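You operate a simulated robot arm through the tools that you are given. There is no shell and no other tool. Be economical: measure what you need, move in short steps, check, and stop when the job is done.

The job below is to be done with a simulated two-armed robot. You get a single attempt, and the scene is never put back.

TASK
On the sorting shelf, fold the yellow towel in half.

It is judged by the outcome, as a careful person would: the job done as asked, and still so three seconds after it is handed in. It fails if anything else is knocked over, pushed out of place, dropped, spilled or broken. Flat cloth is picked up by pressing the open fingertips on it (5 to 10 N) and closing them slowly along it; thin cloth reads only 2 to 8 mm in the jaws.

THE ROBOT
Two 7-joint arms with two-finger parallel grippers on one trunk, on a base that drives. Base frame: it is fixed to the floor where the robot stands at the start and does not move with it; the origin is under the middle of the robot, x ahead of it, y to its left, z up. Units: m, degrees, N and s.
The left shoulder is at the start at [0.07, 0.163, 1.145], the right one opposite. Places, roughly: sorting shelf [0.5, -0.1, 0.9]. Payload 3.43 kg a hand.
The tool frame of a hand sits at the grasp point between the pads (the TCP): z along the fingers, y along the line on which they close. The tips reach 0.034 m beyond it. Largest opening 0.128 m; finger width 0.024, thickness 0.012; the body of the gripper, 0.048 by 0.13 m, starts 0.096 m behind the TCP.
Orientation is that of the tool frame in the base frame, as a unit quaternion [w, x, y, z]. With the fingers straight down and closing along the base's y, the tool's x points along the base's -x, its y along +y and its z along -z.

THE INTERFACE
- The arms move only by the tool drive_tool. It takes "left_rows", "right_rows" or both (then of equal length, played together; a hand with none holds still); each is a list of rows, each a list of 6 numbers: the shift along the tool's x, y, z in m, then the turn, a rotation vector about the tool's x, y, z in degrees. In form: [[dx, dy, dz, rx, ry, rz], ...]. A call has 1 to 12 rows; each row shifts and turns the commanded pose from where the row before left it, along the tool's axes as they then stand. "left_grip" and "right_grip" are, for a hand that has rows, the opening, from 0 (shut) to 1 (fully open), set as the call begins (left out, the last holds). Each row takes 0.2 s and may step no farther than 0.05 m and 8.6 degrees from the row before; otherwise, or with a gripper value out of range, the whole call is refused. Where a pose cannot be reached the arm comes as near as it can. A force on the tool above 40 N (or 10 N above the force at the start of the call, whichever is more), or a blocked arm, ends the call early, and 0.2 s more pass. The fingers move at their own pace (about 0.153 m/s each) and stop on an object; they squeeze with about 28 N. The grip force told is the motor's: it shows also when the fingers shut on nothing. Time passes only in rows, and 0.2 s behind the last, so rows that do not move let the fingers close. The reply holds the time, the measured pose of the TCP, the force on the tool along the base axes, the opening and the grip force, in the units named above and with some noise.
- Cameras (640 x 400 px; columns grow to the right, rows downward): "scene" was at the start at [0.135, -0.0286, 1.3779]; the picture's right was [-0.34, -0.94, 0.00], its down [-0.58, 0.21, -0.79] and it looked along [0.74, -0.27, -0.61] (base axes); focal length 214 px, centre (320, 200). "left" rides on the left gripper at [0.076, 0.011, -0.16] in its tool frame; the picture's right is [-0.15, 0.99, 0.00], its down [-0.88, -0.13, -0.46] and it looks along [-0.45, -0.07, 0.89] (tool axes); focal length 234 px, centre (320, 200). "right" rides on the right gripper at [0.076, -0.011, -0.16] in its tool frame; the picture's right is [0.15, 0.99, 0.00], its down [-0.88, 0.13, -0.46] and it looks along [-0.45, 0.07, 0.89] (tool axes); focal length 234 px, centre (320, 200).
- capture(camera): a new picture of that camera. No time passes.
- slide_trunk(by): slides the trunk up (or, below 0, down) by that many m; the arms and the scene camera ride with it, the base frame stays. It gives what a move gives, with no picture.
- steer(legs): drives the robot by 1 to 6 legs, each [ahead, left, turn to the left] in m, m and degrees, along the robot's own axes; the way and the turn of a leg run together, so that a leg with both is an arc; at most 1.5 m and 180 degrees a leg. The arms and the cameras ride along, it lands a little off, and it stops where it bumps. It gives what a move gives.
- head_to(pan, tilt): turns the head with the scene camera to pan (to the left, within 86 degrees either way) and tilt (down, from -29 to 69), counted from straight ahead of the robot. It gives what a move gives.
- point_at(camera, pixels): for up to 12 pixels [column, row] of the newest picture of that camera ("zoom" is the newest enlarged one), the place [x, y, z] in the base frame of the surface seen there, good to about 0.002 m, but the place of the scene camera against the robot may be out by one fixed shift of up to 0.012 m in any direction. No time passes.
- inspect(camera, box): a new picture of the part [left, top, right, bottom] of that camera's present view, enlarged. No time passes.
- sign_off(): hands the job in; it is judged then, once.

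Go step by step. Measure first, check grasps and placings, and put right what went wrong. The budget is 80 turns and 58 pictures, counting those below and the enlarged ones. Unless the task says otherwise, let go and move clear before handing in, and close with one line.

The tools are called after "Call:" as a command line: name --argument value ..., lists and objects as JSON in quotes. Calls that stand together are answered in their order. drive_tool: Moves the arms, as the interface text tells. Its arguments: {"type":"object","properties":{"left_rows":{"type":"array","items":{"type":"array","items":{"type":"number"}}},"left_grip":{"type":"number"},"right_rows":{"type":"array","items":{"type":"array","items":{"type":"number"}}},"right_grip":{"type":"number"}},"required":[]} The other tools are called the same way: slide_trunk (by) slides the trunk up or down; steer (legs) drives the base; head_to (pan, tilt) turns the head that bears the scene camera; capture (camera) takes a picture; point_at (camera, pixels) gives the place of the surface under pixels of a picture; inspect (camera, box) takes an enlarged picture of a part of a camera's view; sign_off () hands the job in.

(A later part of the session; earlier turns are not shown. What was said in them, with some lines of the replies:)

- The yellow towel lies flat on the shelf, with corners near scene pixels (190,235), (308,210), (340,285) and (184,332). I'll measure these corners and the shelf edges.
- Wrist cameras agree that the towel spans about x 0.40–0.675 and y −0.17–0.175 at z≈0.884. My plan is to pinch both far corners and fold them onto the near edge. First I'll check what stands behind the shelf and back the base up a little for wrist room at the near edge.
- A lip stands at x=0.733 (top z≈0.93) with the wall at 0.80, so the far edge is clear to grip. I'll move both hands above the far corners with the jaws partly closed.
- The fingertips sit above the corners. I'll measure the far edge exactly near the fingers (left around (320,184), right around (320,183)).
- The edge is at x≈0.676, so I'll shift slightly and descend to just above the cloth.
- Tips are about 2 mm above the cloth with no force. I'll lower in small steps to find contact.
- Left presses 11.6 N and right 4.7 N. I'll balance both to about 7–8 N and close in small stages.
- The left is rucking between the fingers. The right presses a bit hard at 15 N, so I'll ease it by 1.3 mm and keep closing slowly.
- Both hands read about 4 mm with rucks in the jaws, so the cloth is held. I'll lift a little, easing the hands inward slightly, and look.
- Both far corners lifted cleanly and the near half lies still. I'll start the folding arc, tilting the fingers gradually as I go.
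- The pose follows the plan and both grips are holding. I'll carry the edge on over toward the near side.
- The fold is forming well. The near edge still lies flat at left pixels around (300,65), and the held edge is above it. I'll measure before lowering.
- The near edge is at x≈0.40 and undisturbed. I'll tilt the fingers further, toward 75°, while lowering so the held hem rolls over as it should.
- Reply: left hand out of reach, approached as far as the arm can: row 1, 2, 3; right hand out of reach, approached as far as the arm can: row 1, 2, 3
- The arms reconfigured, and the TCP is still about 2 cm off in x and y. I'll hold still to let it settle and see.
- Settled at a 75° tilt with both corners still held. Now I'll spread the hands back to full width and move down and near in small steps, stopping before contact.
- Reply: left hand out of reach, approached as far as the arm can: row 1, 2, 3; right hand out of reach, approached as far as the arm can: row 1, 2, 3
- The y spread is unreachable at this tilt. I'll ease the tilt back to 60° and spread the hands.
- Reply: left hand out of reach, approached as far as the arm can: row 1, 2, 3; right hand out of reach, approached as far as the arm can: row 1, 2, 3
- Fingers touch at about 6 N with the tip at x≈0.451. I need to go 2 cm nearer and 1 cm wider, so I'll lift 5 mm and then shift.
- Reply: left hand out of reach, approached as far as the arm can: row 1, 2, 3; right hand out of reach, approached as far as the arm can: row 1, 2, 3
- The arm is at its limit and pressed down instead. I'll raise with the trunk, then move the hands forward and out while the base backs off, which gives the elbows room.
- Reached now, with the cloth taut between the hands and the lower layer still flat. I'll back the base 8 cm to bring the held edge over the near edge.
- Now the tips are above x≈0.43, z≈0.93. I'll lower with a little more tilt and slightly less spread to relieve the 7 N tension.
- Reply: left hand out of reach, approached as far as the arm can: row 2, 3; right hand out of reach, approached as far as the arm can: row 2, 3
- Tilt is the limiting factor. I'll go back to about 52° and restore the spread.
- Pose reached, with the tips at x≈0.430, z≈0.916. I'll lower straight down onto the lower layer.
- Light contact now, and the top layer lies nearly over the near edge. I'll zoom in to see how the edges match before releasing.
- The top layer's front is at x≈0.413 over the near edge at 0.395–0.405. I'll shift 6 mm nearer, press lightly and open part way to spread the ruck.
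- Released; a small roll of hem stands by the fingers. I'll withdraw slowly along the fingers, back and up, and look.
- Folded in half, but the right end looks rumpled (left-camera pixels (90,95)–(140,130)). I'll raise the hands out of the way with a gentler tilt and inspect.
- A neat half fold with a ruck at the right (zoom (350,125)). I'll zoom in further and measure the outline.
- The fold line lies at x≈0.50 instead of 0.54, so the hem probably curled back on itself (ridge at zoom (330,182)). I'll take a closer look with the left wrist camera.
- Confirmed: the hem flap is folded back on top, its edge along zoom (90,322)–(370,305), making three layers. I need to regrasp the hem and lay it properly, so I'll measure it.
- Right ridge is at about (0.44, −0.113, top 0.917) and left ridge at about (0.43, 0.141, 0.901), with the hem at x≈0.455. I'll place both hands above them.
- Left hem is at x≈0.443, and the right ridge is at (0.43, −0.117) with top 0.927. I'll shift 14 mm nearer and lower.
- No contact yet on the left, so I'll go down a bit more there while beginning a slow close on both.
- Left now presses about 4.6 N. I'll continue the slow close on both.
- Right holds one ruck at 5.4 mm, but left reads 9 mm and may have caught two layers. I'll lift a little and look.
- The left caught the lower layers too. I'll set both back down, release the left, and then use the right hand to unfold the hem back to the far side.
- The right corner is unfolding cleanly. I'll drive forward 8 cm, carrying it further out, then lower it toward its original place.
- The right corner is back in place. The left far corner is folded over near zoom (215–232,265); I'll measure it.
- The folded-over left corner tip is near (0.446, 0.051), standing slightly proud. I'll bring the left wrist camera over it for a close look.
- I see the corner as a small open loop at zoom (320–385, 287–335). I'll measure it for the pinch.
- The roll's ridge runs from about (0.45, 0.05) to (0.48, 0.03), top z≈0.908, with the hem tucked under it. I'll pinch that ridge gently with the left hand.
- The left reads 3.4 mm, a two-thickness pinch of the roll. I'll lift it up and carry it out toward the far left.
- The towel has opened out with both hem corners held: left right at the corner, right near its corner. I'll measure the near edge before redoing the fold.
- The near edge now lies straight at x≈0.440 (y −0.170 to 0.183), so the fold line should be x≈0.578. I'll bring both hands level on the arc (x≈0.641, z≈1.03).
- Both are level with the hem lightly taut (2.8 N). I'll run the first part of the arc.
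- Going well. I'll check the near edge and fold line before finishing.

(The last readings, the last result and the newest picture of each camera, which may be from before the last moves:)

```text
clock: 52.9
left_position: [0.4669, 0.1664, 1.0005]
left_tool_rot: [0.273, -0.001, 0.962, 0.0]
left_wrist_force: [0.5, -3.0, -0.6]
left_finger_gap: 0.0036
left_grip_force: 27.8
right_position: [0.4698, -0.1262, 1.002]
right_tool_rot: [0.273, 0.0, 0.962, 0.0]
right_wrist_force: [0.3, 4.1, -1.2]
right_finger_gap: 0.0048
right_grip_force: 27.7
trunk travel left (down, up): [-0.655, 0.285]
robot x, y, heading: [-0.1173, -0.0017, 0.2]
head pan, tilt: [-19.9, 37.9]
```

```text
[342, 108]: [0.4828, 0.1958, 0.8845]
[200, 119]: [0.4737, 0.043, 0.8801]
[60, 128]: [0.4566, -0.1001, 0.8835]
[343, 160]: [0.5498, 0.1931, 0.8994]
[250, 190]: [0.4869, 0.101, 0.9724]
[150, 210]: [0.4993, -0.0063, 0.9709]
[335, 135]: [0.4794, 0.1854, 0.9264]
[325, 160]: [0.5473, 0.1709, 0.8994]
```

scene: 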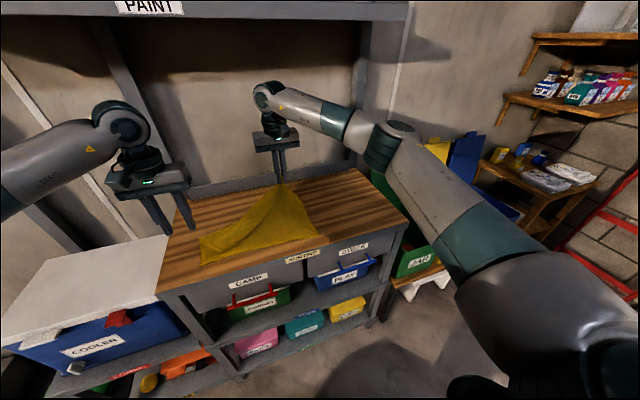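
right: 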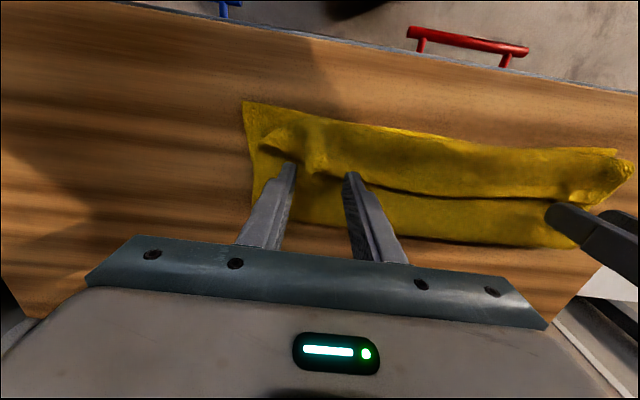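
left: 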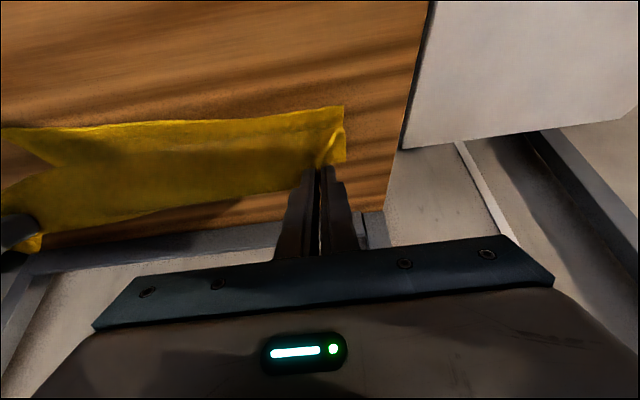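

The near edge was drawn along to x≈0.483 at left and 0.457 at right, slightly turned. I'll lower each hand onto its own target so the hem matches that edge, with a small +y shift.

Call:
drive_tool --left_rows '[[0.0097, 0.003, 0.0157, 0, -3.3, 0], [0.0106, 0.003, 0.0151, 0, -3.3, 0], [0.0114, 0.003, 0.0144, 0, -3.3, 0], [0.0122, 0.003, 0.0138, 0, -3.3, 0], [0, 0, 0, 0, 0, 0]]' --right_rows '[[0.0153, 0.003, 0.0125, 0, -3.3, 0], [0.016, 0.002, 0.0116, 0, -3.3, 0], [0.0167, 0.002, 0.0107, 0, -3.3, 0], [0.0173, 0.002, 0.0097, 0, -3.3, 0], [0, 0, 0, 0, 0, 0]]'

Call:
capture --camera "left"

```text
clock: 54.1
left_position: [0.4668, 0.1772, 0.9276]
left_tool_rot: [0.382, -0.001, 0.924, 0.001]
left_wrist_force: [-2.1, -6.0, 0.8]
left_finger_gap: 0.0034
left_grip_force: 27.9
right_position: [0.4422, -0.1172, 0.9277]
right_tool_rot: [0.382, 0.001, 0.924, -0.001]
right_wrist_force: [0.7, 6.3, 0.8]
right_finger_gap: 0.005
right_grip_force: 28.3
trunk travel left (down, up): [-0.655, 0.285]
robot x, y, heading: [-0.1215, 0.0024, 0.3]
head pan, tilt: [-19.9, 37.9]
```

```text
5 pictures are left
```

left: 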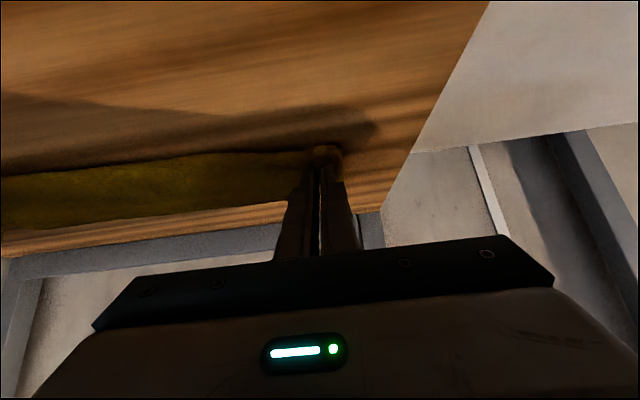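

The top layer now covers the near edge, with no lower layer showing in front. I'll measure the outline.

Call:
point_at --camera "left" --pixels '[[325, 150], [280, 155], [200, 158], [100, 167], [20, 177], [100, 190], [200, 205], [100, 222], [20, 230]]'

```text
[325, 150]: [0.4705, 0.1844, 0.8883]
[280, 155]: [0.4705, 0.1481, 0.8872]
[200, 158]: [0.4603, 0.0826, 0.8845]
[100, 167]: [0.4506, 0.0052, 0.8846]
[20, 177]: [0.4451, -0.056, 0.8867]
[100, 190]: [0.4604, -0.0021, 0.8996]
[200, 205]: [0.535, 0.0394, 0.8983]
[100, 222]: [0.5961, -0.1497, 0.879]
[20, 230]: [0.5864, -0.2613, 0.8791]
```

The sheet bulges in front of the fingers, as the fold line is about 2 cm too near. I'll lift the hem back up over x≈0.62 so the lower layer settles flat, then fold again about the right line.

Call:
drive_tool --left_rows '[[-0.0248, -0.001, -0.0084, 0, 2.5, 0], [-0.0248, 0, -0.0084, 0, 2.5, 0], [-0.0353, 0, -0.0063, 0, 6, 0], [-0.0359, 0, -0.0023, 0, 6, 0], [-0.0364, 0, 0.0029, 0, 6, 0], [-0.0349, 0, 0.0085, 0, 6, 0], [-0.0241, 0, 0.0082, 0, 6, 0], [0, 0, 0, 0, 0, 0], [0, 0, 0, 0, 0, 0]]' --right_rows '[[-0.0248, 0.001, -0.0084, 0, 2.5, 0], [-0.0248, 0, -0.0084, 0, 2.5, 0], [-0.0353, 0, -0.0063, 0, 6, 0], [-0.0359, 0, -0.0023, 0, 6, 0], [-0.0364, 0, 0.0029, 0, 6, 0], [-0.0349, 0, 0.0085, 0, 6, 0], [-0.0241, 0, 0.0082, 0, 6, 0], [0, 0, 0, 0, 0, 0], [0, 0, 0, 0, 0, 0]]'

Call:
inspect --camera "scene" --box '[140, 140, 420, 315]'

```text
clock: 56.1
left_position: [0.6385, 0.1783, 1.041]
left_tool_rot: [0.085, -0.001, 0.996, 0.001]
left_wrist_force: [-0.9, -4.0, -0.3]
left_finger_gap: 0.0035
left_grip_force: 27.5
right_position: [0.613, -0.1161, 1.0416]
right_tool_rot: [0.085, 0.0, 0.996, 0.0]
right_wrist_force: [0.2, 5.2, -0.7]
right_finger_gap: 0.0049
right_grip_force: 28.0
trunk travel left (down, up): [-0.655, 0.285]
robot x, y, heading: [-0.1158, 0.0016, 0.4]
head pan, tilt: [-19.9, 37.9]
```

```text
2.29 times, centred on (280, 228) of scene
```

zoom: 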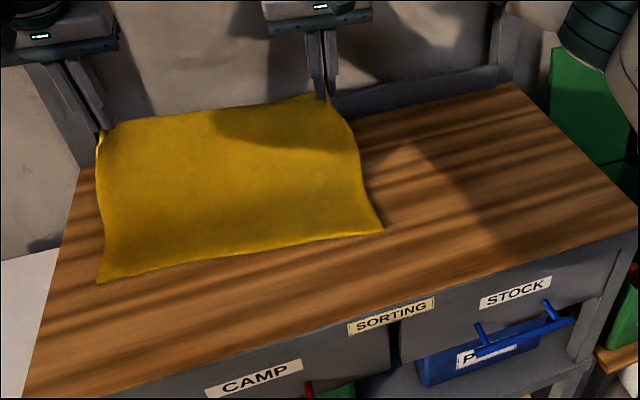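

The sheet is smooth with the near edge straight. I'll measure the near edge and where the cloth leaves the board.

Call:
point_at --camera "zoom" --pixels '[[100, 280], [180, 267], [260, 252], [380, 232], [100, 230], [102, 180], [365, 190], [358, 150], [240, 215], [230, 180], [220, 150], [215, 120]]'

```text
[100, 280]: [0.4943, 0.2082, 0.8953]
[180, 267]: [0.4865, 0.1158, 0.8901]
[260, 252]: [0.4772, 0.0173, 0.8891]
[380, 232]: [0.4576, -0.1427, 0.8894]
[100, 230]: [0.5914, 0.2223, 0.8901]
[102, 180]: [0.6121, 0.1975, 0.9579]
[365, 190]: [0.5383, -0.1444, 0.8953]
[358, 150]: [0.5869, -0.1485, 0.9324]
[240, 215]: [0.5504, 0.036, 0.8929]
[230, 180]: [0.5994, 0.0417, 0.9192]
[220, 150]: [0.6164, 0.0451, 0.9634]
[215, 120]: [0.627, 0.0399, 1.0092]
```

The near edge now runs from (0.494, 0.208) to (0.458, −0.143), and the lower layer is flat to about x 0.59. I'll fold about the correct line, each hand ending over its own corner.

Call:
drive_tool --left_rows '[[0.0223, 0.0013, -0.0056, 0, -6.25, 0], [0.0332, 0.0013, -0.0062, 0, -6, 0], [0.0348, 0.0013, 0.0005, 0, -6, 0], [0.035, 0.0013, 0.0063, 0, -6, 0], [0.0348, 0.0013, 0.0103, 0, -6, 0], [0.0321, 0.0013, 0.0149, 0, -5, 0], [0.0141, 0.001, 0.0085, 0, 0, 0], [0, 0, 0, 0, 0, 0]]' --right_rows '[[0.0243, 0.0013, -0.0059, 0, -6.25, 0], [0.0351, 0.0013, -0.0068, 0, -6, 0], [0.0367, 0.0013, -0.0003, 0, -6, 0], [0.0368, 0.0013, 0.0054, 0, -6, 0], [0.0365, 0.0013, 0.0092, 0, -6, 0], [0.0329, 0.0013, 0.0143, 0, -5, 0], [0.0141, 0.001, 0.0085, 0, 0, 0], [0, 0, 0, 0, 0, 0]]'

Call:
capture --camera "left"

```text
clock: 57.9
left_position: [0.4797, 0.187, 0.9278]
left_tool_rot: [0.384, -0.002, 0.923, 0.001]
left_wrist_force: [-0.6, -5.4, 0.6]
left_finger_gap: 0.0034
left_grip_force: 28.2
right_position: [0.4418, -0.1081, 0.9268]
right_tool_rot: [0.385, 0.0, 0.923, 0.0]
right_wrist_force: [0.8, 5.4, 1.1]
right_finger_gap: 0.0052
right_grip_force: 28.3
trunk travel left (down, up): [-0.655, 0.285]
robot x, y, heading: [-0.1187, -0.0035, -0.3]
head pan, tilt: [-19.9, 37.9]
```

```text
3 pictures are left
```

left: 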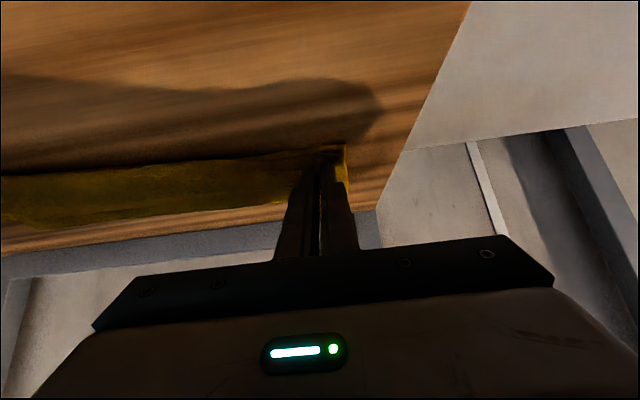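

Call:
point_at --camera "left" --pixels '[[344, 147], [325, 152], [280, 156], [200, 162], [100, 169], [20, 177], [100, 185], [200, 185], [200, 205], [100, 215], [346, 180]]'

```text
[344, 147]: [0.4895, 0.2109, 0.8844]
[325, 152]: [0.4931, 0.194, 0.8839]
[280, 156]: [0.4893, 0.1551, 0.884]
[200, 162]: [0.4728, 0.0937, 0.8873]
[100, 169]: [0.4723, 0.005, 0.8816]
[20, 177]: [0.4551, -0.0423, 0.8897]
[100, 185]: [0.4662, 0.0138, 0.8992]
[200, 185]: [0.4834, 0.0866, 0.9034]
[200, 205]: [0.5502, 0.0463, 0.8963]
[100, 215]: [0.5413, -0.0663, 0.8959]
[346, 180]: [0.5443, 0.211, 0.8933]
```

Edges match to about 1 cm: lower corner at (0.4895, 0.211), top front at 0.466–0.493. I'll release slowly and withdraw along the fingers.

Call:
drive_tool --left_rows '[[0.002, 0, 0.002, 0, 0, 0], [0, 0, 0, 0, 0, 0], [0, 0, 0, 0, 0, 0]]' --right_rows '[[0.002, 0, 0.002, 0, 0, 0], [0, 0, 0, 0, 0, 0], [0, 0, 0, 0, 0, 0]]' --left_grip 0.15 --right_grip 0.25

Call:
drive_tool --left_rows '[[0, 0, -0.008, 0, 0, 0], [0, 0, -0.008, 0, 0, 0], [0, 0, -0.01, 0, 0, 0], [0, 0, -0.015, 0, 0, 0], [-0.01, 0, -0.03, 0, 0, 0], [-0.03, 0, -0.03, 0, 0, 0], [-0.03, 0, -0.03, 0, 0, 0], [0, 0.02, -0.03, 0, 8, 0], [0, 0.03, -0.03, 0, 8, 0], [0, 0.03, -0.03, 0, 8, 0], [0, 0, 0, 0, 8, 0], [0, 0, 0, 0, 8, 0]]' --right_rows '[[0, 0, -0.008, 0, 0, 0], [0, 0, -0.008, 0, 0, 0], [0, 0, -0.01, 0, 0, 0], [0, 0, -0.015, 0, 0, 0], [-0.01, 0, -0.03, 0, 0, 0], [-0.03, 0, -0.03, 0, 0, 0], [-0.03, 0, -0.03, 0, 0, 0], [0, -0.02, -0.03, 0, 8, 0], [0, -0.03, -0.03, 0, 8, 0], [0, -0.03, -0.03, 0, 8, 0], [0, 0, 0, 0, 8, 0], [0, 0, 0, 0, 8, 0]]'

Call:
inspect --camera "scene" --box '[160, 180, 320, 280]'

```text
clock: 58.7
left_position: [0.4781, 0.1862, 0.9256]
left_tool_rot: [0.384, -0.001, 0.924, 0.001]
left_wrist_force: [0.5, -0.3, -0.3]
left_finger_gap: 0.0194
left_grip_force: 0.0
right_position: [0.4427, -0.1083, 0.9236]
right_tool_rot: [0.383, 0.0, 0.924, 0.0]
right_wrist_force: [0.1, -0.5, 0.9]
right_finger_gap: 0.0322
right_grip_force: 0.1
trunk travel left (down, up): [-0.655, 0.285]
robot x, y, heading: [-0.1202, 0.0015, 0.1]
head pan, tilt: [-19.9, 37.9]
```

```text
clock: 61.3
left_position: [0.3815, 0.2663, 1.1369]
left_tool_rot: [0.043, -0.001, 0.999, 0.001]
left_wrist_force: [-0.4, -0.4, 0.1]
left_finger_gap: 0.0194
left_grip_force: 0.1
right_position: [0.3447, -0.1876, 1.1375]
right_tool_rot: [0.044, 0.0, 0.999, 0.0]
right_wrist_force: [-0.7, -0.4, -0.2]
right_finger_gap: 0.0319
right_grip_force: 0.1
trunk travel left (down, up): [-0.655, 0.285]
robot x, y, heading: [-0.1202, 0.0011, 0.3]
head pan, tilt: [-19.9, 37.9]
```

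```text
4.00 times, centred on (240, 230) of scene
```

zoom: 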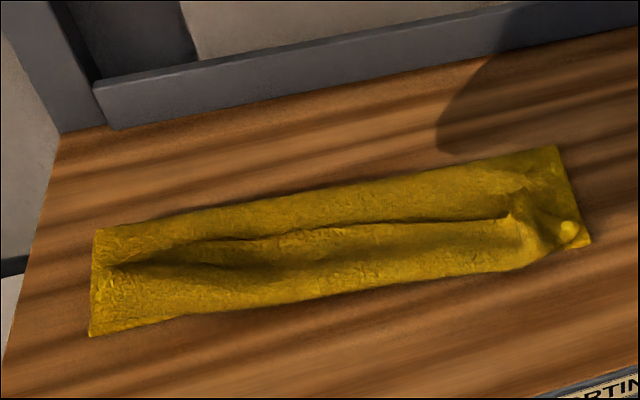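

Call:
point_at --camera "zoom" --pixels '[[97, 232], [92, 332], [554, 150], [588, 240], [330, 190], [340, 292], [340, 232], [340, 215], [510, 215], [200, 243], [120, 280], [570, 230]]'

```text
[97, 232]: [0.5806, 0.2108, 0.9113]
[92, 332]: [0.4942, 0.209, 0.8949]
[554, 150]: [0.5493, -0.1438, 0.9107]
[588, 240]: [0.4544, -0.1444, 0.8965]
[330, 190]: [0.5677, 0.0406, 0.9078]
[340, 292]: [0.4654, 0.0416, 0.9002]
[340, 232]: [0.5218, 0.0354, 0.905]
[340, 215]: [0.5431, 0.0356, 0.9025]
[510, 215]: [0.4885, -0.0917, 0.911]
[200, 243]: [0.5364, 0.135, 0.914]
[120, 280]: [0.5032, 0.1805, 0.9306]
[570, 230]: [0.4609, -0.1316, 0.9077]
```

The hem curled back over again. The limp cloth hangs straight down, so the fold rolled forward on the circular path. The hem must instead go along a 45° line, keeping the hanging part vertical over the fold. I'll locate the hem ends for a regrasp.

Call:
point_at --camera "zoom" --pixels '[[105, 268], [112, 264], [130, 258], [160, 250], [140, 272], [105, 285], [140, 290], [118, 270], [180, 262], [250, 236], [160, 270], [125, 300]]'

Call:
point_at --camera "zoom" --pixels '[[505, 212], [520, 200], [520, 190], [525, 215], [540, 225], [530, 240], [560, 235], [578, 225], [480, 225], [490, 208], [450, 222], [510, 240]]'

```text
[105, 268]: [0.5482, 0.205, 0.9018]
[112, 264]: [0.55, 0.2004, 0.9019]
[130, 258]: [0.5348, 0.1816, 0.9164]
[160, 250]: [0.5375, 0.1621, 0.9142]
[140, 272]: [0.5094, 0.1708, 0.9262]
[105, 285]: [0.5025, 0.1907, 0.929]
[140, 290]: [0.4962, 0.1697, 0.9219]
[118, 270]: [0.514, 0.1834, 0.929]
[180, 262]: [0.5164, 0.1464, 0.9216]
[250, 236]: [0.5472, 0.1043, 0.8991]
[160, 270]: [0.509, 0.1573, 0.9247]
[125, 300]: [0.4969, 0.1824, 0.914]
```

```text
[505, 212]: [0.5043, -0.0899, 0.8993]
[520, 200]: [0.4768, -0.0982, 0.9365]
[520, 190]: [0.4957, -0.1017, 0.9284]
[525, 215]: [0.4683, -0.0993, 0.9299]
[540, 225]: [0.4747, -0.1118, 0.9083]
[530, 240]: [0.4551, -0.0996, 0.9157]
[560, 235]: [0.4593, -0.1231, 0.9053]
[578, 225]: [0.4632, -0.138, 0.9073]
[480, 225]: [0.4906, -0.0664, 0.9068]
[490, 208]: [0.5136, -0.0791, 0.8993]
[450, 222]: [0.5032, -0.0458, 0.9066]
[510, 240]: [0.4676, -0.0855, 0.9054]
```

The right has a tall ridge at about (0.485, −0.099, true top ≈0.927), and the left flap stands as a hump around (0.51, 0.18, ≈0.92), well above the lower layer. I'll move above both.

Call:
drive_tool --left_rows '[[-0.0218, -0.0143, 0.0295, 0, 5, 0], [-0.0218, -0.0143, 0.0295, 0, 0, 0], [-0.0218, -0.0143, 0.0295, 0, 0, 0], [-0.0218, -0.0143, 0.0295, 0, 0, 0], [-0.0218, -0.0143, 0.0295, 0, 0, 0], [-0.0218, -0.0143, 0.0295, 0, 0, 0], [0, 0, 0, 0, 0, 0]]' --right_rows '[[-0.0233, 0.0148, 0.0288, 0, 5, 0], [-0.0233, 0.0148, 0.0288, 0, 0, 0], [-0.0233, 0.0148, 0.0288, 0, 0, 0], [-0.0233, 0.0148, 0.0288, 0, 0, 0], [-0.0233, 0.0148, 0.0288, 0, 0, 0], [-0.0233, 0.0148, 0.0288, 0, 0, 0], [0, 0, 0, 0, 0, 0]]' --left_grip 0.45 --right_grip 0.32

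Call:
capture --camera "left"

```text
clock: 62.9
left_position: [0.5153, 0.1821, 0.9634]
left_tool_rot: [0.002, -0.001, 1.0, -0.001]
left_wrist_force: [0.7, -0.1, 0.1]
left_finger_gap: 0.0577
left_grip_force: 0.1
right_position: [0.4879, -0.0992, 0.9674]
right_tool_rot: [0.001, 0.0, 1.0, 0.0]
right_wrist_force: [-0.5, 0.0, 0.4]
right_finger_gap: 0.0412
right_grip_force: 0.1
trunk travel left (down, up): [-0.655, 0.285]
robot x, y, heading: [-0.1173, 0.0004, 0.3]
head pan, tilt: [-19.9, 37.9]
```

```text
1 pictures are left
```

left: 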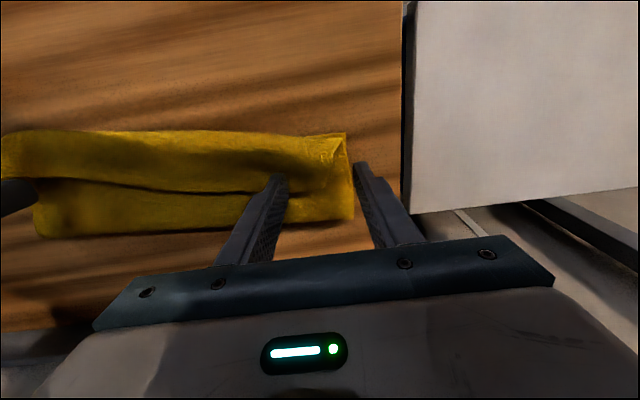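

I'll probe heights around the left corner in this picture to find the hem there.

Call:
point_at --camera "left" --pixels '[[345, 138], [335, 145], [330, 155], [320, 150], [320, 165], [305, 165], [305, 180], [320, 185], [335, 180], [345, 170], [300, 150], [310, 140]]'

Call:
point_at --camera "left" --pixels '[[270, 192], [250, 195], [220, 190], [290, 182], [300, 200], [330, 205], [280, 165], [260, 170], [338, 158], [325, 175], [312, 190], [240, 150]]'

```text
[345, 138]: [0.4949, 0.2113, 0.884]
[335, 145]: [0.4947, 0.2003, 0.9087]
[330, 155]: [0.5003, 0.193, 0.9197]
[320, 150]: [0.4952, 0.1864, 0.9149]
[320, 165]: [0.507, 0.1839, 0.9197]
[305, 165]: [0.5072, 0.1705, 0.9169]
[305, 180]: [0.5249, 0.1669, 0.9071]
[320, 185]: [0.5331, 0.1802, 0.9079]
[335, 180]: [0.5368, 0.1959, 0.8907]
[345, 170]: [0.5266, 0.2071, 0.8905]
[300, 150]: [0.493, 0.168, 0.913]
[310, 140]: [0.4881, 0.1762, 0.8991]
```

```text
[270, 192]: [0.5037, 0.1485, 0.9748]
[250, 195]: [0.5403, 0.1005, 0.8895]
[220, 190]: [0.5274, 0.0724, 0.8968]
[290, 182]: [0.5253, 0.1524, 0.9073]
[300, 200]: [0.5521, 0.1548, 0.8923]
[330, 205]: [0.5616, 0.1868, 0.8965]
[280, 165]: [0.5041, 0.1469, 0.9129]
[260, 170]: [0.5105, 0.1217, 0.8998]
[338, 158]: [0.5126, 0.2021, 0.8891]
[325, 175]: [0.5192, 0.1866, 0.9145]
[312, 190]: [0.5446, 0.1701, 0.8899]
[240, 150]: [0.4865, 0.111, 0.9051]
```

The left flap corner is at about (0.535, 0.195), with its sheet at z≈0.907–0.915 and open space below it (lower layer 0.89). I'll lower so the tips straddle it without pressing the lower layer.

Call:
drive_tool --left_rows '[[-0.009, -0.002, 0.012, 0, 0, 0], [0, 0, 0.01, 0, 0, 0], [0, 0, 0.01, 0, 0, 0], [0, 0, 0, 0, 0, 0]]' --right_rows '[[0.002, 0, 0.011, 0, 0, 0], [0, 0, 0.01, 0, 0, 0], [0, 0, 0.01, 0, 0, 0], [0, 0, 0, 0, 0, 0]]'

Call:
drive_tool --left_rows '[[0, 0, 0, 0, 0, 0], [0, 0, 0, 0, 0, 0]]' --right_rows '[[0, 0, 0, 0, 0, 0], [0, 0, 0, 0, 0, 0]]' --left_grip 0.28 --right_grip 0.18

Call:
drive_tool --left_rows '[[0, 0, 0, 0, 0, 0], [0, 0, 0, 0, 0, 0]]' --right_rows '[[0, 0, 0, 0, 0, 0], [0, 0, 0, 0, 0, 0]]' --left_grip 0.14 --right_grip 0.08

Call:
drive_tool --left_rows '[[0, 0, 0, 0, 0, 0], [0, 0, 0, 0, 0, 0], [0, 0, 0, 0, 0, 0]]' --right_rows '[[0, 0, 0, 0, 0, 0], [0, 0, 0, 0, 0, 0], [0, 0, 0, 0, 0, 0]]' --left_grip 0 --right_grip 0

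```text
clock: 63.9
left_position: [0.5254, 0.1777, 0.9309]
left_tool_rot: [0.002, -0.002, 1.0, 0.0]
left_wrist_force: [0.2, 0.0, 1.3]
left_finger_gap: 0.0578
left_grip_force: 0.0
right_position: [0.4857, -0.0992, 0.9373]
right_tool_rot: [0.001, 0.0, 1.0, 0.0]
right_wrist_force: [0.7, 0.1, -0.7]
right_finger_gap: 0.0411
right_grip_force: 0.1
trunk travel left (down, up): [-0.655, 0.285]
robot x, y, heading: [-0.1189, -0.0006, 0.0]
head pan, tilt: [-19.9, 37.9]
```

```text
clock: 64.5
left_position: [0.5247, 0.1778, 0.931]
left_tool_rot: [0.0, -0.002, 1.0, 0.0]
left_wrist_force: [0.5, -0.3, -0.3]
left_finger_gap: 0.0359
left_grip_force: 0.3
right_position: [0.4869, -0.0983, 0.9376]
right_tool_rot: [0.001, 0.0, 1.0, 0.0]
right_wrist_force: [-0.7, 0.0, -1.1]
right_finger_gap: 0.0231
right_grip_force: 0.1
trunk travel left (down, up): [-0.655, 0.285]
robot x, y, heading: [-0.1209, 0.001, 0.1]
head pan, tilt: [-19.9, 37.9]
```

```text
clock: 65.1
left_position: [0.5243, 0.1789, 0.9298]
left_tool_rot: [0.001, -0.002, 1.0, 0.0]
left_wrist_force: [-0.5, -0.1, 0.8]
left_finger_gap: 0.0179
left_grip_force: 0.0
right_position: [0.4873, -0.0981, 0.9376]
right_tool_rot: [0.001, -0.001, 1.0, 0.001]
right_wrist_force: [0.4, -0.2, 0.4]
right_finger_gap: 0.0108
right_grip_force: 0.5
trunk travel left (down, up): [-0.655, 0.285]
robot x, y, heading: [-0.1197, 0.0028, 0.1]
head pan, tilt: [-19.9, 37.9]
```

```text
clock: 65.9
left_position: [0.5259, 0.1792, 0.9315]
left_tool_rot: [0.001, 0.0, 1.0, 0.001]
left_wrist_force: [0.0, -1.1, 1.4]
left_finger_gap: 0.0038
left_grip_force: 27.9
right_position: [0.4862, -0.0986, 0.9377]
right_tool_rot: [0.001, -0.001, 1.0, 0.0]
right_wrist_force: [-0.4, 0.9, 0.5]
right_finger_gap: 0.0045
right_grip_force: 27.3
trunk travel left (down, up): [-0.655, 0.285]
robot x, y, heading: [-0.119, -0.0008, 0.3]
head pan, tilt: [-19.9, 37.9]
```

Left reads 3.8 mm and right 4.5 mm, single rucks this time. I'll lift and carry the hem up and beyond the fold line so the lower layer lies flat again.

Call:
drive_tool --left_rows '[[-0.002, 0, -0.027, 0, 0, 0], [-0.002, 0, -0.027, 0, 0, 0], [-0.025, 0, -0.035, 0, 0, 0], [-0.0285, 0.002, -0.0025, 0, 0, 0], [-0.0285, 0.002, -0.0025, 0, 0, 0], [-0.03, 0, 0.015, 0, 0, 0], [-0.03, 0, 0.015, 0, 0, 0], [0, 0, 0, 0, 0, 0], [0, 0, 0, 0, 0, 0]]' --right_rows '[[-0.0058, 0, -0.0235, 0, 0, 0], [-0.0058, 0, -0.0235, 0, 0, 0], [-0.025, 0, -0.035, 0, 0, 0], [-0.0285, 0, -0.0025, 0, 0, 0], [-0.0285, 0, -0.0025, 0, 0, 0], [-0.03, 0, 0.015, 0, 0, 0], [-0.03, 0, 0.015, 0, 0, 0], [0, 0, 0, 0, 0, 0], [0, 0, 0, 0, 0, 0]]'

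```text
clock: 67.9
left_position: [0.6724, 0.182, 0.9965]
left_tool_rot: [0.001, -0.002, 1.0, 0.0]
left_wrist_force: [-0.8, -2.0, -0.2]
left_finger_gap: 0.0037
left_grip_force: 28.1
right_position: [0.6401, -0.0983, 0.9935]
right_tool_rot: [0.001, 0.0, 1.0, 0.0]
right_wrist_force: [-0.1, 1.6, -1.1]
right_finger_gap: 0.0045
right_grip_force: 27.5
trunk travel left (down, up): [-0.655, 0.285]
robot x, y, heading: [-0.1234, 0.0004, 0.1]
head pan, tilt: [-19.9, 37.9]
```

Both hold with low tension (about 2 N) and no drag. Now back up to the top over the fold line, then down the 45° line, slowly.

Call:
drive_tool --left_rows '[[0.015, 0, -0.019, 0, 0, 0], [0.016, 0, -0.016, 0, 0, 0], [0, 0, 0, 0, 0, 0], [0.0125, 0.0005, 0.0095, 0, -4, 0], [0.0125, 0.0005, 0.0095, 0, -4, 0], [0.0137, 0.0005, 0.0077, 0, -4, 0], [0.0137, 0.0005, 0.0077, 0, -4, 0], [0.0148, 0.0005, 0.0062, 0, -4, 0], [0.0148, 0.0005, 0.0062, 0, -4, 0], [0, 0, 0, 0, 0, 0]]' --right_rows '[[0.015, 0, -0.019, 0, 0, 0], [0.016, 0, -0.016, 0, 0, 0], [0, 0, 0, 0, 0, 0], [0.0125, 0, 0.0095, 0, -4, 0], [0.0125, 0, 0.0095, 0, -4, 0], [0.0137, 0, 0.0077, 0, -4, 0], [0.0137, 0, 0.0077, 0, -4, 0], [0.0148, 0, 0.0062, 0, -4, 0], [0.0148, 0, 0.0062, 0, -4, 0], [0, 0, 0, 0, 0, 0]]'

Call:
drive_tool --left_rows '[[0.0155, 0.0005, 0.0041, 0, -4, 0], [0.0155, 0.0005, 0.0041, 0, -4, 0], [0.0154, 0.0005, 0.001, 0, -4, 0], [0.0154, 0.0005, 0.001, 0, -4, 0], [0.0096, 0, -0.0011, 0, -2.5, 0], [0.0095, 0, -0.0011, 0, -2.5, 0], [0, 0, 0, 0, 0, 0]]' --right_rows '[[0.0155, 0, 0.0041, 0, -4, 0], [0.0155, 0, 0.0041, 0, -4, 0], [0.0154, 0, 0.001, 0, -4, 0], [0.0154, 0, 0.001, 0, -4, 0], [0.0096, 0, -0.0011, 0, -2.5, 0], [0.0095, 0, -0.0011, 0, -2.5, 0], [0, 0, 0, 0, 0, 0]]'

```text
clock: 70.1
left_position: [0.5676, 0.1851, 0.9699]
left_tool_rot: [0.21, -0.002, 0.978, 0.0]
left_wrist_force: [-0.2, -3.8, -0.1]
left_finger_gap: 0.004
left_grip_force: 27.7
right_position: [0.5362, -0.0975, 0.9673]
right_tool_rot: [0.209, 0.0, 0.978, 0.001]
right_wrist_force: [1.2, 4.6, 0.7]
right_finger_gap: 0.0045
right_grip_force: 28.2
trunk travel left (down, up): [-0.655, 0.285]
robot x, y, heading: [-0.1209, -0.0012, 0.1]
head pan, tilt: [-19.9, 37.9]
```

```text
clock: 71.7
left_position: [0.5024, 0.1868, 0.92]
left_tool_rot: [0.385, 0.0, 0.923, 0.0]
left_wrist_force: [0.2, -5.1, 5.6]
left_finger_gap: 0.0034
left_grip_force: 27.2
right_position: [0.4728, -0.097, 0.9203]
right_tool_rot: [0.386, 0.001, 0.923, 0.0]
right_wrist_force: [4.0, 5.6, 13.8]
right_finger_gap: 0.0046
right_grip_force: 28.0
trunk travel left (down, up): [-0.655, 0.285]
robot x, y, heading: [-0.1159, -0.0027, 0.0]
head pan, tilt: [-19.9, 37.9]
```

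Both hem grips are down near the lower edge (contact 6 N and 14 N). I'll ease the right up, release, and withdraw along the fingers to stand clear.

Call:
drive_tool --left_rows '[[0, 0, 0, 0, 0, 0], [0, 0, 0, 0, 0, 0], [0, 0, 0, 0, 0, 0]]' --right_rows '[[-0.0014, 0, -0.0014, 0, 0, 0], [0, 0, 0, 0, 0, 0], [0, 0, 0, 0, 0, 0]]' --left_grip 0.3 --right_grip 0.3

Call:
drive_tool --left_rows '[[0, 0, -0.008, 0, 0, 0], [0, 0, -0.008, 0, 0, 0], [0, 0, -0.01, 0, 0, 0], [0, 0, -0.015, 0, 0, 0], [-0.01, 0, -0.03, 0, 0, 0], [-0.03, 0, -0.03, 0, 0, 0], [-0.03, 0, -0.03, 0, 0, 0], [0, 0.02, -0.03, 0, 8, 0], [0, 0.03, -0.03, 0, 8, 0], [0, 0.03, -0.03, 0, 8, 0], [0, 0, 0, 0, 8, 0], [0, 0, 0, 0, 8, 0]]' --right_rows '[[0, 0, -0.008, 0, 0, 0], [0, 0, -0.008, 0, 0, 0], [0, 0, -0.01, 0, 0, 0], [0, 0, -0.015, 0, 0, 0], [-0.01, 0, -0.03, 0, 0, 0], [-0.03, 0, -0.03, 0, 0, 0], [-0.03, 0, -0.03, 0, 0, 0], [0, -0.02, -0.03, 0, 8, 0], [0, -0.03, -0.03, 0, 8, 0], [0, -0.03, -0.03, 0, 8, 0], [0, 0, 0, 0, 8, 0], [0, 0, 0, 0, 8, 0]]'

Call:
inspect --camera "scene" --box '[160, 170, 320, 270]'

```text
clock: 72.5
left_position: [0.5015, 0.1879, 0.9203]
left_tool_rot: [0.384, -0.002, 0.923, 0.001]
left_wrist_force: [-0.4, 2.3, 7.2]
left_finger_gap: 0.0373
left_grip_force: 0.0
right_position: [0.4705, -0.0991, 0.92]
right_tool_rot: [0.383, 0.0, 0.924, 0.0]
right_wrist_force: [-1.2, -0.4, 2.6]
right_finger_gap: 0.0377
right_grip_force: 0.1
trunk travel left (down, up): [-0.655, 0.285]
robot x, y, heading: [-0.1205, -0.0017, -0.1]
head pan, tilt: [-19.9, 37.9]
```

```text
clock: 75.1
left_position: [0.407, 0.2667, 1.132]
left_tool_rot: [0.043, -0.001, 0.999, 0.0]
left_wrist_force: [0.7, 0.3, 0.0]
left_finger_gap: 0.0383
left_grip_force: 0.0
right_position: [0.3758, -0.1772, 1.1329]
right_tool_rot: [0.045, 0.001, 0.999, 0.0]
right_wrist_force: [1.1, 0.1, -1.0]
right_finger_gap: 0.0386
right_grip_force: 0.0
trunk travel left (down, up): [-0.655, 0.285]
robot x, y, heading: [-0.1158, -0.003, -0.2]
head pan, tilt: [-19.9, 37.9]
```

```text
4.00 times, centred on (240, 220) of scene
```

zoom: 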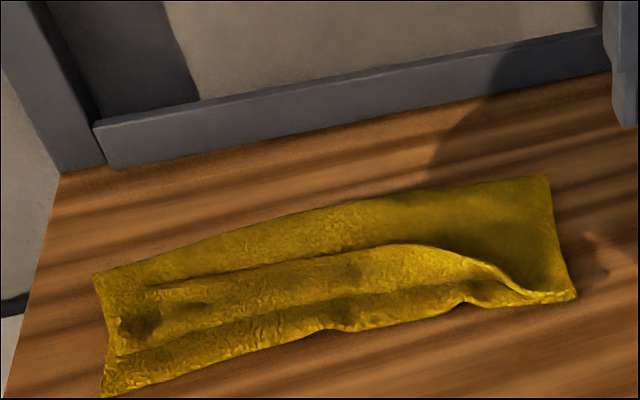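

The fold is wider now, but a ridge runs along (150,290)–(420,245)–(530,295). I'll probe the profile thoroughly in this last picture.

Call:
point_at --camera "zoom" --pixels '[[95, 277], [104, 392], [548, 180], [575, 294], [330, 208], [330, 235], [330, 250], [330, 262], [330, 290], [330, 315], [330, 330], [320, 326]]'

Call:
point_at --camera "zoom" --pixels '[[460, 190], [460, 230], [460, 250], [460, 262], [460, 280], [460, 300], [520, 200], [520, 250], [520, 275], [520, 288], [520, 298], [540, 296]]'

Call:
point_at --camera "zoom" --pixels '[[180, 255], [180, 275], [180, 290], [180, 305], [180, 320], [180, 340], [180, 365], [130, 290], [130, 320], [130, 345], [130, 370], [115, 350]]'

```text
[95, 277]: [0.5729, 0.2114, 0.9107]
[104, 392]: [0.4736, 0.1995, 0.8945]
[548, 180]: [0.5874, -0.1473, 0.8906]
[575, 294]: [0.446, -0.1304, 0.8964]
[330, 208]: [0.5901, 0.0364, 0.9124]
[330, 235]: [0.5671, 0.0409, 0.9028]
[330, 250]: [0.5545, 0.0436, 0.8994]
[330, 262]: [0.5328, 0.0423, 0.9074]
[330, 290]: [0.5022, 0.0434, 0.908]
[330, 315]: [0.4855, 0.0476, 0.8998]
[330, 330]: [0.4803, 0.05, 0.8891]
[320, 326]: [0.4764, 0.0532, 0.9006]
```

```text
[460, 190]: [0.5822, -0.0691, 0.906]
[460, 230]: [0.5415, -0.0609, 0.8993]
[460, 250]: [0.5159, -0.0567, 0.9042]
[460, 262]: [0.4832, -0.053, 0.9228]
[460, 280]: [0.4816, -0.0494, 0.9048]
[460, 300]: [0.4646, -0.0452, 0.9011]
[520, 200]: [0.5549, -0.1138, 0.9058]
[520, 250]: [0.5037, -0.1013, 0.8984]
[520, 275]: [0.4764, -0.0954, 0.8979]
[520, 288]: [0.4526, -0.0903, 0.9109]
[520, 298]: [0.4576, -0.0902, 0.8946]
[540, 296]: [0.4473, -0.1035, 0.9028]
```

```text
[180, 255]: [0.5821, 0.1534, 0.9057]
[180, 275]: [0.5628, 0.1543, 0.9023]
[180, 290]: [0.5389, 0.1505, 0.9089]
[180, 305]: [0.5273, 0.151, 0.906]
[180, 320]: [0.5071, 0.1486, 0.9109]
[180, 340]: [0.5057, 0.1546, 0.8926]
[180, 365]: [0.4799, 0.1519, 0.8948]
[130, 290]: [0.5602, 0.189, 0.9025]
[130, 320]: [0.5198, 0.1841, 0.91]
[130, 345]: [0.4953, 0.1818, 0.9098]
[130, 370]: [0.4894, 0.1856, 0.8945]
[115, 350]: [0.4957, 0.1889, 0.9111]
```

Readings: the right end is correctly folded in half (lower layer 0.446→0.587, hem near 0.45). From the middle to the left, a hem flap still lies folded back (step at x≈0.54, front at ≈0.50). I'll position open fingers just behind that hem to sweep the flap forward.

Call:
drive_tool --left_rows '[[-0.023, -0.0174, 0.0246, 0, 5, 0], [-0.023, -0.0174, 0.0246, 0, 0, 0], [-0.023, -0.0174, 0.0246, 0, 0, 0], [-0.023, -0.0174, 0.0246, 0, 0, 0], [-0.023, -0.0174, 0.0246, 0, 0, 0], [-0.023, -0.0174, 0.0246, 0, 0, 0], [-0.023, -0.0174, 0.0246, 0, 0, 0], [0, 0, 0, 0, 0, 0]]' --right_rows '[[-0.0263, 0.0231, 0.0247, 0, 5, 0], [-0.0263, 0.0231, 0.0247, 0, 0, 0], [-0.0263, 0.0231, 0.0247, 0, 0, 0], [-0.0263, 0.0231, 0.0247, 0, 0, 0], [-0.0263, 0.0231, 0.0247, 0, 0, 0], [-0.0263, 0.0231, 0.0247, 0, 0, 0], [-0.0263, 0.0231, 0.0247, 0, 0, 0], [0, 0, 0, 0, 0, 0]]' --left_grip 1.0 --right_grip 0.55

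```text
clock: 76.9
left_position: [0.5668, 0.1458, 0.9642]
left_tool_rot: [0.002, -0.002, 1.0, -0.001]
left_wrist_force: [-1.1, -0.4, 0.6]
left_finger_gap: 0.128
left_grip_force: 0.0
right_position: [0.5604, -0.0153, 0.9613]
right_tool_rot: [0.001, 0.0, 1.0, 0.0]
right_wrist_force: [-0.3, -0.3, -0.5]
right_finger_gap: 0.0704
right_grip_force: 0.2
trunk travel left (down, up): [-0.655, 0.285]
robot x, y, heading: [-0.1164, -0.0008, 0.2]
head pan, tilt: [-19.9, 37.9]
```

In position. I'll probe the hem step at the exact y of the fingers in the last picture before lowering.

Call:
point_at --camera "zoom" --pixels '[[280, 235], [280, 250], [280, 260], [280, 270], [280, 285], [280, 300], [280, 320], [280, 335], [350, 245], [350, 252], [350, 258], [350, 300]]'

Call:
point_at --camera "zoom" --pixels '[[150, 285], [150, 295], [150, 305], [160, 315], [150, 325], [150, 335], [112, 300], [112, 320], [112, 335], [200, 280], [200, 290], [230, 275]]'

```text
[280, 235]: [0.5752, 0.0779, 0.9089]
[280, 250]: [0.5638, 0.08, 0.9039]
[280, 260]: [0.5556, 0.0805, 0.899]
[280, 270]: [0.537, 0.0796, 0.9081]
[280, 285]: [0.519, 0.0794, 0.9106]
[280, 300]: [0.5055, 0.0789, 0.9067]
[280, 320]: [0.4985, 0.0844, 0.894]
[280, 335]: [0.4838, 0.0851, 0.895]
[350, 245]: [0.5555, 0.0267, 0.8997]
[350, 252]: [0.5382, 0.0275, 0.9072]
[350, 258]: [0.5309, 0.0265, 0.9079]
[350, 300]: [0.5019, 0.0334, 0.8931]
```

```text
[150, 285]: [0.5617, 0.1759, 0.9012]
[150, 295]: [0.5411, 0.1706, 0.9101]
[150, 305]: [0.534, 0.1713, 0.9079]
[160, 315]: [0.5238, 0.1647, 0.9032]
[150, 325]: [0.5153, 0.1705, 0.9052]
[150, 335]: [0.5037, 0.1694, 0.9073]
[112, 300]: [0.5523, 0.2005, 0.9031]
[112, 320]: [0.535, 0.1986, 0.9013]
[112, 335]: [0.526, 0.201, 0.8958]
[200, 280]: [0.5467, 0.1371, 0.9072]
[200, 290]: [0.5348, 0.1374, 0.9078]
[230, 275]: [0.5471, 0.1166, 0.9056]
```

The hem step is at x≈0.547 everywhere, about 9 mm high. I'll narrow the left opening so its outer finger meets the flap at y≈0.185, then lower gently behind the step.

Call:
drive_tool --left_rows '[[-0.003, -0.009, 0.015, 0, 0, 0], [0, -0.009, 0.015, 0, 0, 0], [0, 0, 0.006, 0, 0, 0], [0, 0, 0, 0, 0, 0]]' --right_rows '[[-0.008, 0, 0.014, 0, 0, 0], [0, 0, 0.014, 0, 0, 0], [0, 0, 0.005, 0, 0, 0], [0, 0, 0, 0, 0, 0]]' --left_grip 0.8

```text
clock: 77.9
left_position: [0.5722, 0.1271, 0.9271]
left_tool_rot: [0.001, -0.002, 1.0, 0.0]
left_wrist_force: [-0.3, -0.7, 0.3]
left_finger_gap: 0.1021
left_grip_force: 0.2
right_position: [0.5693, -0.0166, 0.9282]
right_tool_rot: [0.001, 0.0, 1.0, 0.0]
right_wrist_force: [-0.6, -0.9, 0.2]
right_finger_gap: 0.0705
right_grip_force: 0.0
trunk travel left (down, up): [-0.655, 0.285]
robot x, y, heading: [-0.1182, 0.0003, 0.1]
head pan, tilt: [-19.9, 37.9]
```

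Tips hover just over the second layer with no force. I'll lower 1.5 mm and begin the sweep toward the near side.

Call:
drive_tool --left_rows '[[0, 0, 0.0015, 0, 0, 0], [0.008, 0, 0, 0, 0, 0], [0.008, 0, 0, 0, 0, 0], [0.008, 0, 0, 0, 0, 0], [0.008, 0, 0, 0, 0, 0], [0.008, 0, 0, 0, 0, 0], [0.008, 0, 0, 0, 0, 0], [0, 0, 0, 0, 0, 0]]' --right_rows '[[0, 0, 0.0015, 0, 0, 0], [0.008, 0, 0, 0, 0, 0], [0.008, 0, 0, 0, 0, 0], [0.008, 0, 0, 0, 0, 0], [0.008, 0, 0, 0, 0, 0], [0.008, 0, 0, 0, 0, 0], [0.008, 0, 0, 0, 0, 0], [0, 0, 0, 0, 0, 0]]'

```text
clock: 79.7
left_position: [0.5236, 0.1284, 0.9259]
left_tool_rot: [0.0, -0.001, 1.0, 0.001]
left_wrist_force: [-0.2, -0.2, 0.0]
left_finger_gap: 0.1024
left_grip_force: 0.2
right_position: [0.5208, -0.0178, 0.9284]
right_tool_rot: [0.0, -0.001, 1.0, 0.0]
right_wrist_force: [-0.5, -0.2, 0.2]
right_finger_gap: 0.0705
right_grip_force: 0.1
trunk travel left (down, up): [-0.655, 0.285]
robot x, y, heading: [-0.1164, 0.0013, 0.2]
head pan, tilt: [-19.9, 37.9]
```

Moving freely with negligible forces, as expected for light cloth. I'll continue the sweep out past the near edge.

Call:
drive_tool --left_rows '[[0.008, 0, 0, 0, 0, 0], [0.008, 0, 0, 0, 0, 0], [0.008, 0, 0, 0, 0, 0], [0.008, 0, 0, 0, 0, 0], [0.008, 0, 0, 0, 0, 0], [0.008, 0, 0, 0, 0, 0], [0.008, 0, 0, 0, 0, 0], [0.006, 0, 0, 0, 0, 0], [0, 0, 0, 0, 0, 0], [0, 0, 0, 0, 0, 0]]' --right_rows '[[0.008, 0, 0, 0, 0, 0], [0.008, 0, 0, 0, 0, 0], [0.008, 0, 0, 0, 0, 0], [0.008, 0, 0, 0, 0, 0], [0.008, 0, 0, 0, 0, 0], [0.008, 0, 0, 0, 0, 0], [0.008, 0, 0, 0, 0, 0], [0.006, 0, 0, 0, 0, 0], [0, 0, 0, 0, 0, 0], [0, 0, 0, 0, 0, 0]]'

```text
clock: 81.9
left_position: [0.4617, 0.1283, 0.9242]
left_tool_rot: [0.001, -0.001, 1.0, 0.0]
left_wrist_force: [0.5, -0.7, -0.1]
left_finger_gap: 0.1024
left_grip_force: 0.0
right_position: [0.4597, -0.017, 0.9289]
right_tool_rot: [0.001, 0.0, 1.0, 0.001]
right_wrist_force: [-0.1, 0.8, -0.3]
right_finger_gap: 0.0704
right_grip_force: 0.0
trunk travel left (down, up): [-0.655, 0.285]
robot x, y, heading: [-0.1161, -0.0027, 0.2]
head pan, tilt: [-19.9, 37.9]
```

Sweep done. I'll raise both hands straight up, well clear.

Call:
drive_tool --left_rows '[[0, 0, -0.02, 0, 0, 0], [0, 0, -0.03, 0, 0, 0], [0, 0.02, -0.04, 0, 0, 0], [0.02, 0.03, -0.03, 0, 0, 0], [0.02, 0.03, -0.03, 0, 0, 0], [0.02, 0.03, -0.03, 0, 0, 0], [0, 0, 0, 0, 0, 0]]' --right_rows '[[0, 0, -0.02, 0, 0, 0], [0, 0, -0.03, 0, 0, 0], [0, -0.03, -0.035, 0, 0, 0], [0.02, -0.035, -0.03, 0, 0, 0], [0.02, -0.04, -0.02, 0, 0, 0], [0.02, -0.04, -0.02, 0, 0, 0], [0, 0, 0, 0, 0, 0]]'

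Call:
point_at --camera "scene" --pixels '[[242, 235], [242, 242], [242, 248], [205, 242], [205, 250], [205, 258], [190, 265], [242, 252], [242, 256], [242, 260], [205, 262], [205, 268]]'

Call:
point_at --camera "zoom" --pixels '[[330, 208], [330, 235], [330, 250], [330, 262], [330, 290], [330, 315], [330, 330], [330, 345], [330, 360], [180, 320], [180, 365], [180, 385]]'

```text
refused: row 4 steps farther than a row can; nothing moved
```

```text
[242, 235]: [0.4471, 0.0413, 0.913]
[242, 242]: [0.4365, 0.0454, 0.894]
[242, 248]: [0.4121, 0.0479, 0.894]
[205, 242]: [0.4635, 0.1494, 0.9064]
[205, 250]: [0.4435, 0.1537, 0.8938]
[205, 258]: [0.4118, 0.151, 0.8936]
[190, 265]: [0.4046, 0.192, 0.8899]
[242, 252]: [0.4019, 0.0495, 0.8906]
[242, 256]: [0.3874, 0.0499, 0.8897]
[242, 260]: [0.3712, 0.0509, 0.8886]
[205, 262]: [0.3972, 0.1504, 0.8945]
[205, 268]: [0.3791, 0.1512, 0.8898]
```

```text
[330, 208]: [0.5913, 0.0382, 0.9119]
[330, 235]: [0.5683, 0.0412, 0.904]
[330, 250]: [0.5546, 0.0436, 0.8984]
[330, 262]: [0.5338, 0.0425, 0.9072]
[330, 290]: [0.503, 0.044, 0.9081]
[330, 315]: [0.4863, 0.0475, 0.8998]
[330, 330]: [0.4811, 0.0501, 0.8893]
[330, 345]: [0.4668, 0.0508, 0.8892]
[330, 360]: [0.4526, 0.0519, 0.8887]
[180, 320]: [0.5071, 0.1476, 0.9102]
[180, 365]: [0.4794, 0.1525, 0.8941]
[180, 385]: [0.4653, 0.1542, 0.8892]
```

Only stored pictures can be probed. I'll lift clear with shorter steps.

Call:
drive_tool --left_rows '[[0, 0, -0.02, 0, 0, 0], [0, 0, -0.03, 0, 0, 0], [0, 0.015, -0.035, 0, 0, 0], [0.015, 0.025, -0.03, 0, 0, 0], [0.015, 0.025, -0.03, 0, 0, 0], [0.015, 0.025, -0.03, 0, 0, 0], [0, 0, 0, 0, 0, 0]]' --right_rows '[[0, 0, -0.02, 0, 0, 0], [0, 0, -0.03, 0, 0, 0], [0, -0.02, -0.035, 0, 0, 0], [0.015, -0.03, -0.025, 0, 0, 0], [0.015, -0.03, -0.025, 0, 0, 0], [0.015, -0.03, -0.025, 0, 0, 0], [0, 0, 0, 0, 0, 0]]'

Call:
capture --camera "scene"

```text
clock: 83.5
left_position: [0.4175, 0.2177, 1.1003]
left_tool_rot: [0.0, -0.001, 1.0, 0.0]
left_wrist_force: [0.5, 0.3, 0.2]
left_finger_gap: 0.1023
left_grip_force: 0.0
right_position: [0.4142, -0.1277, 1.087]
right_tool_rot: [0.0, -0.001, 1.0, 0.0]
right_wrist_force: [0.0, -0.5, 0.2]
right_finger_gap: 0.0704
right_grip_force: 0.2
trunk travel left (down, up): [-0.655, 0.285]
robot x, y, heading: [-0.1194, 0.0016, -0.1]
head pan, tilt: [-19.9, 37.9]
```

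```text
refused: no pictures are left
```

No pictures are left, so I can't check the result any further. Both hands are open and clear of the towel, and another move without seeing it could do more harm than good, so I'm handing in now.

Call:
sign_off

```text
The job is handed in.
```

I folded the yellow towel over on the sorting shelf and handed it in, but I couldn't confirm that it ended as a clean half fold. In the last picture the right end was properly halved. From the middle to the left, a strip of hem was still folded back on top, and I pushed it toward the near edge without being able to see. The left half may therefore be a few centimetres off or rumpled. The force readings showed no bumps, and I saw nothing else on the shelf disturbed.
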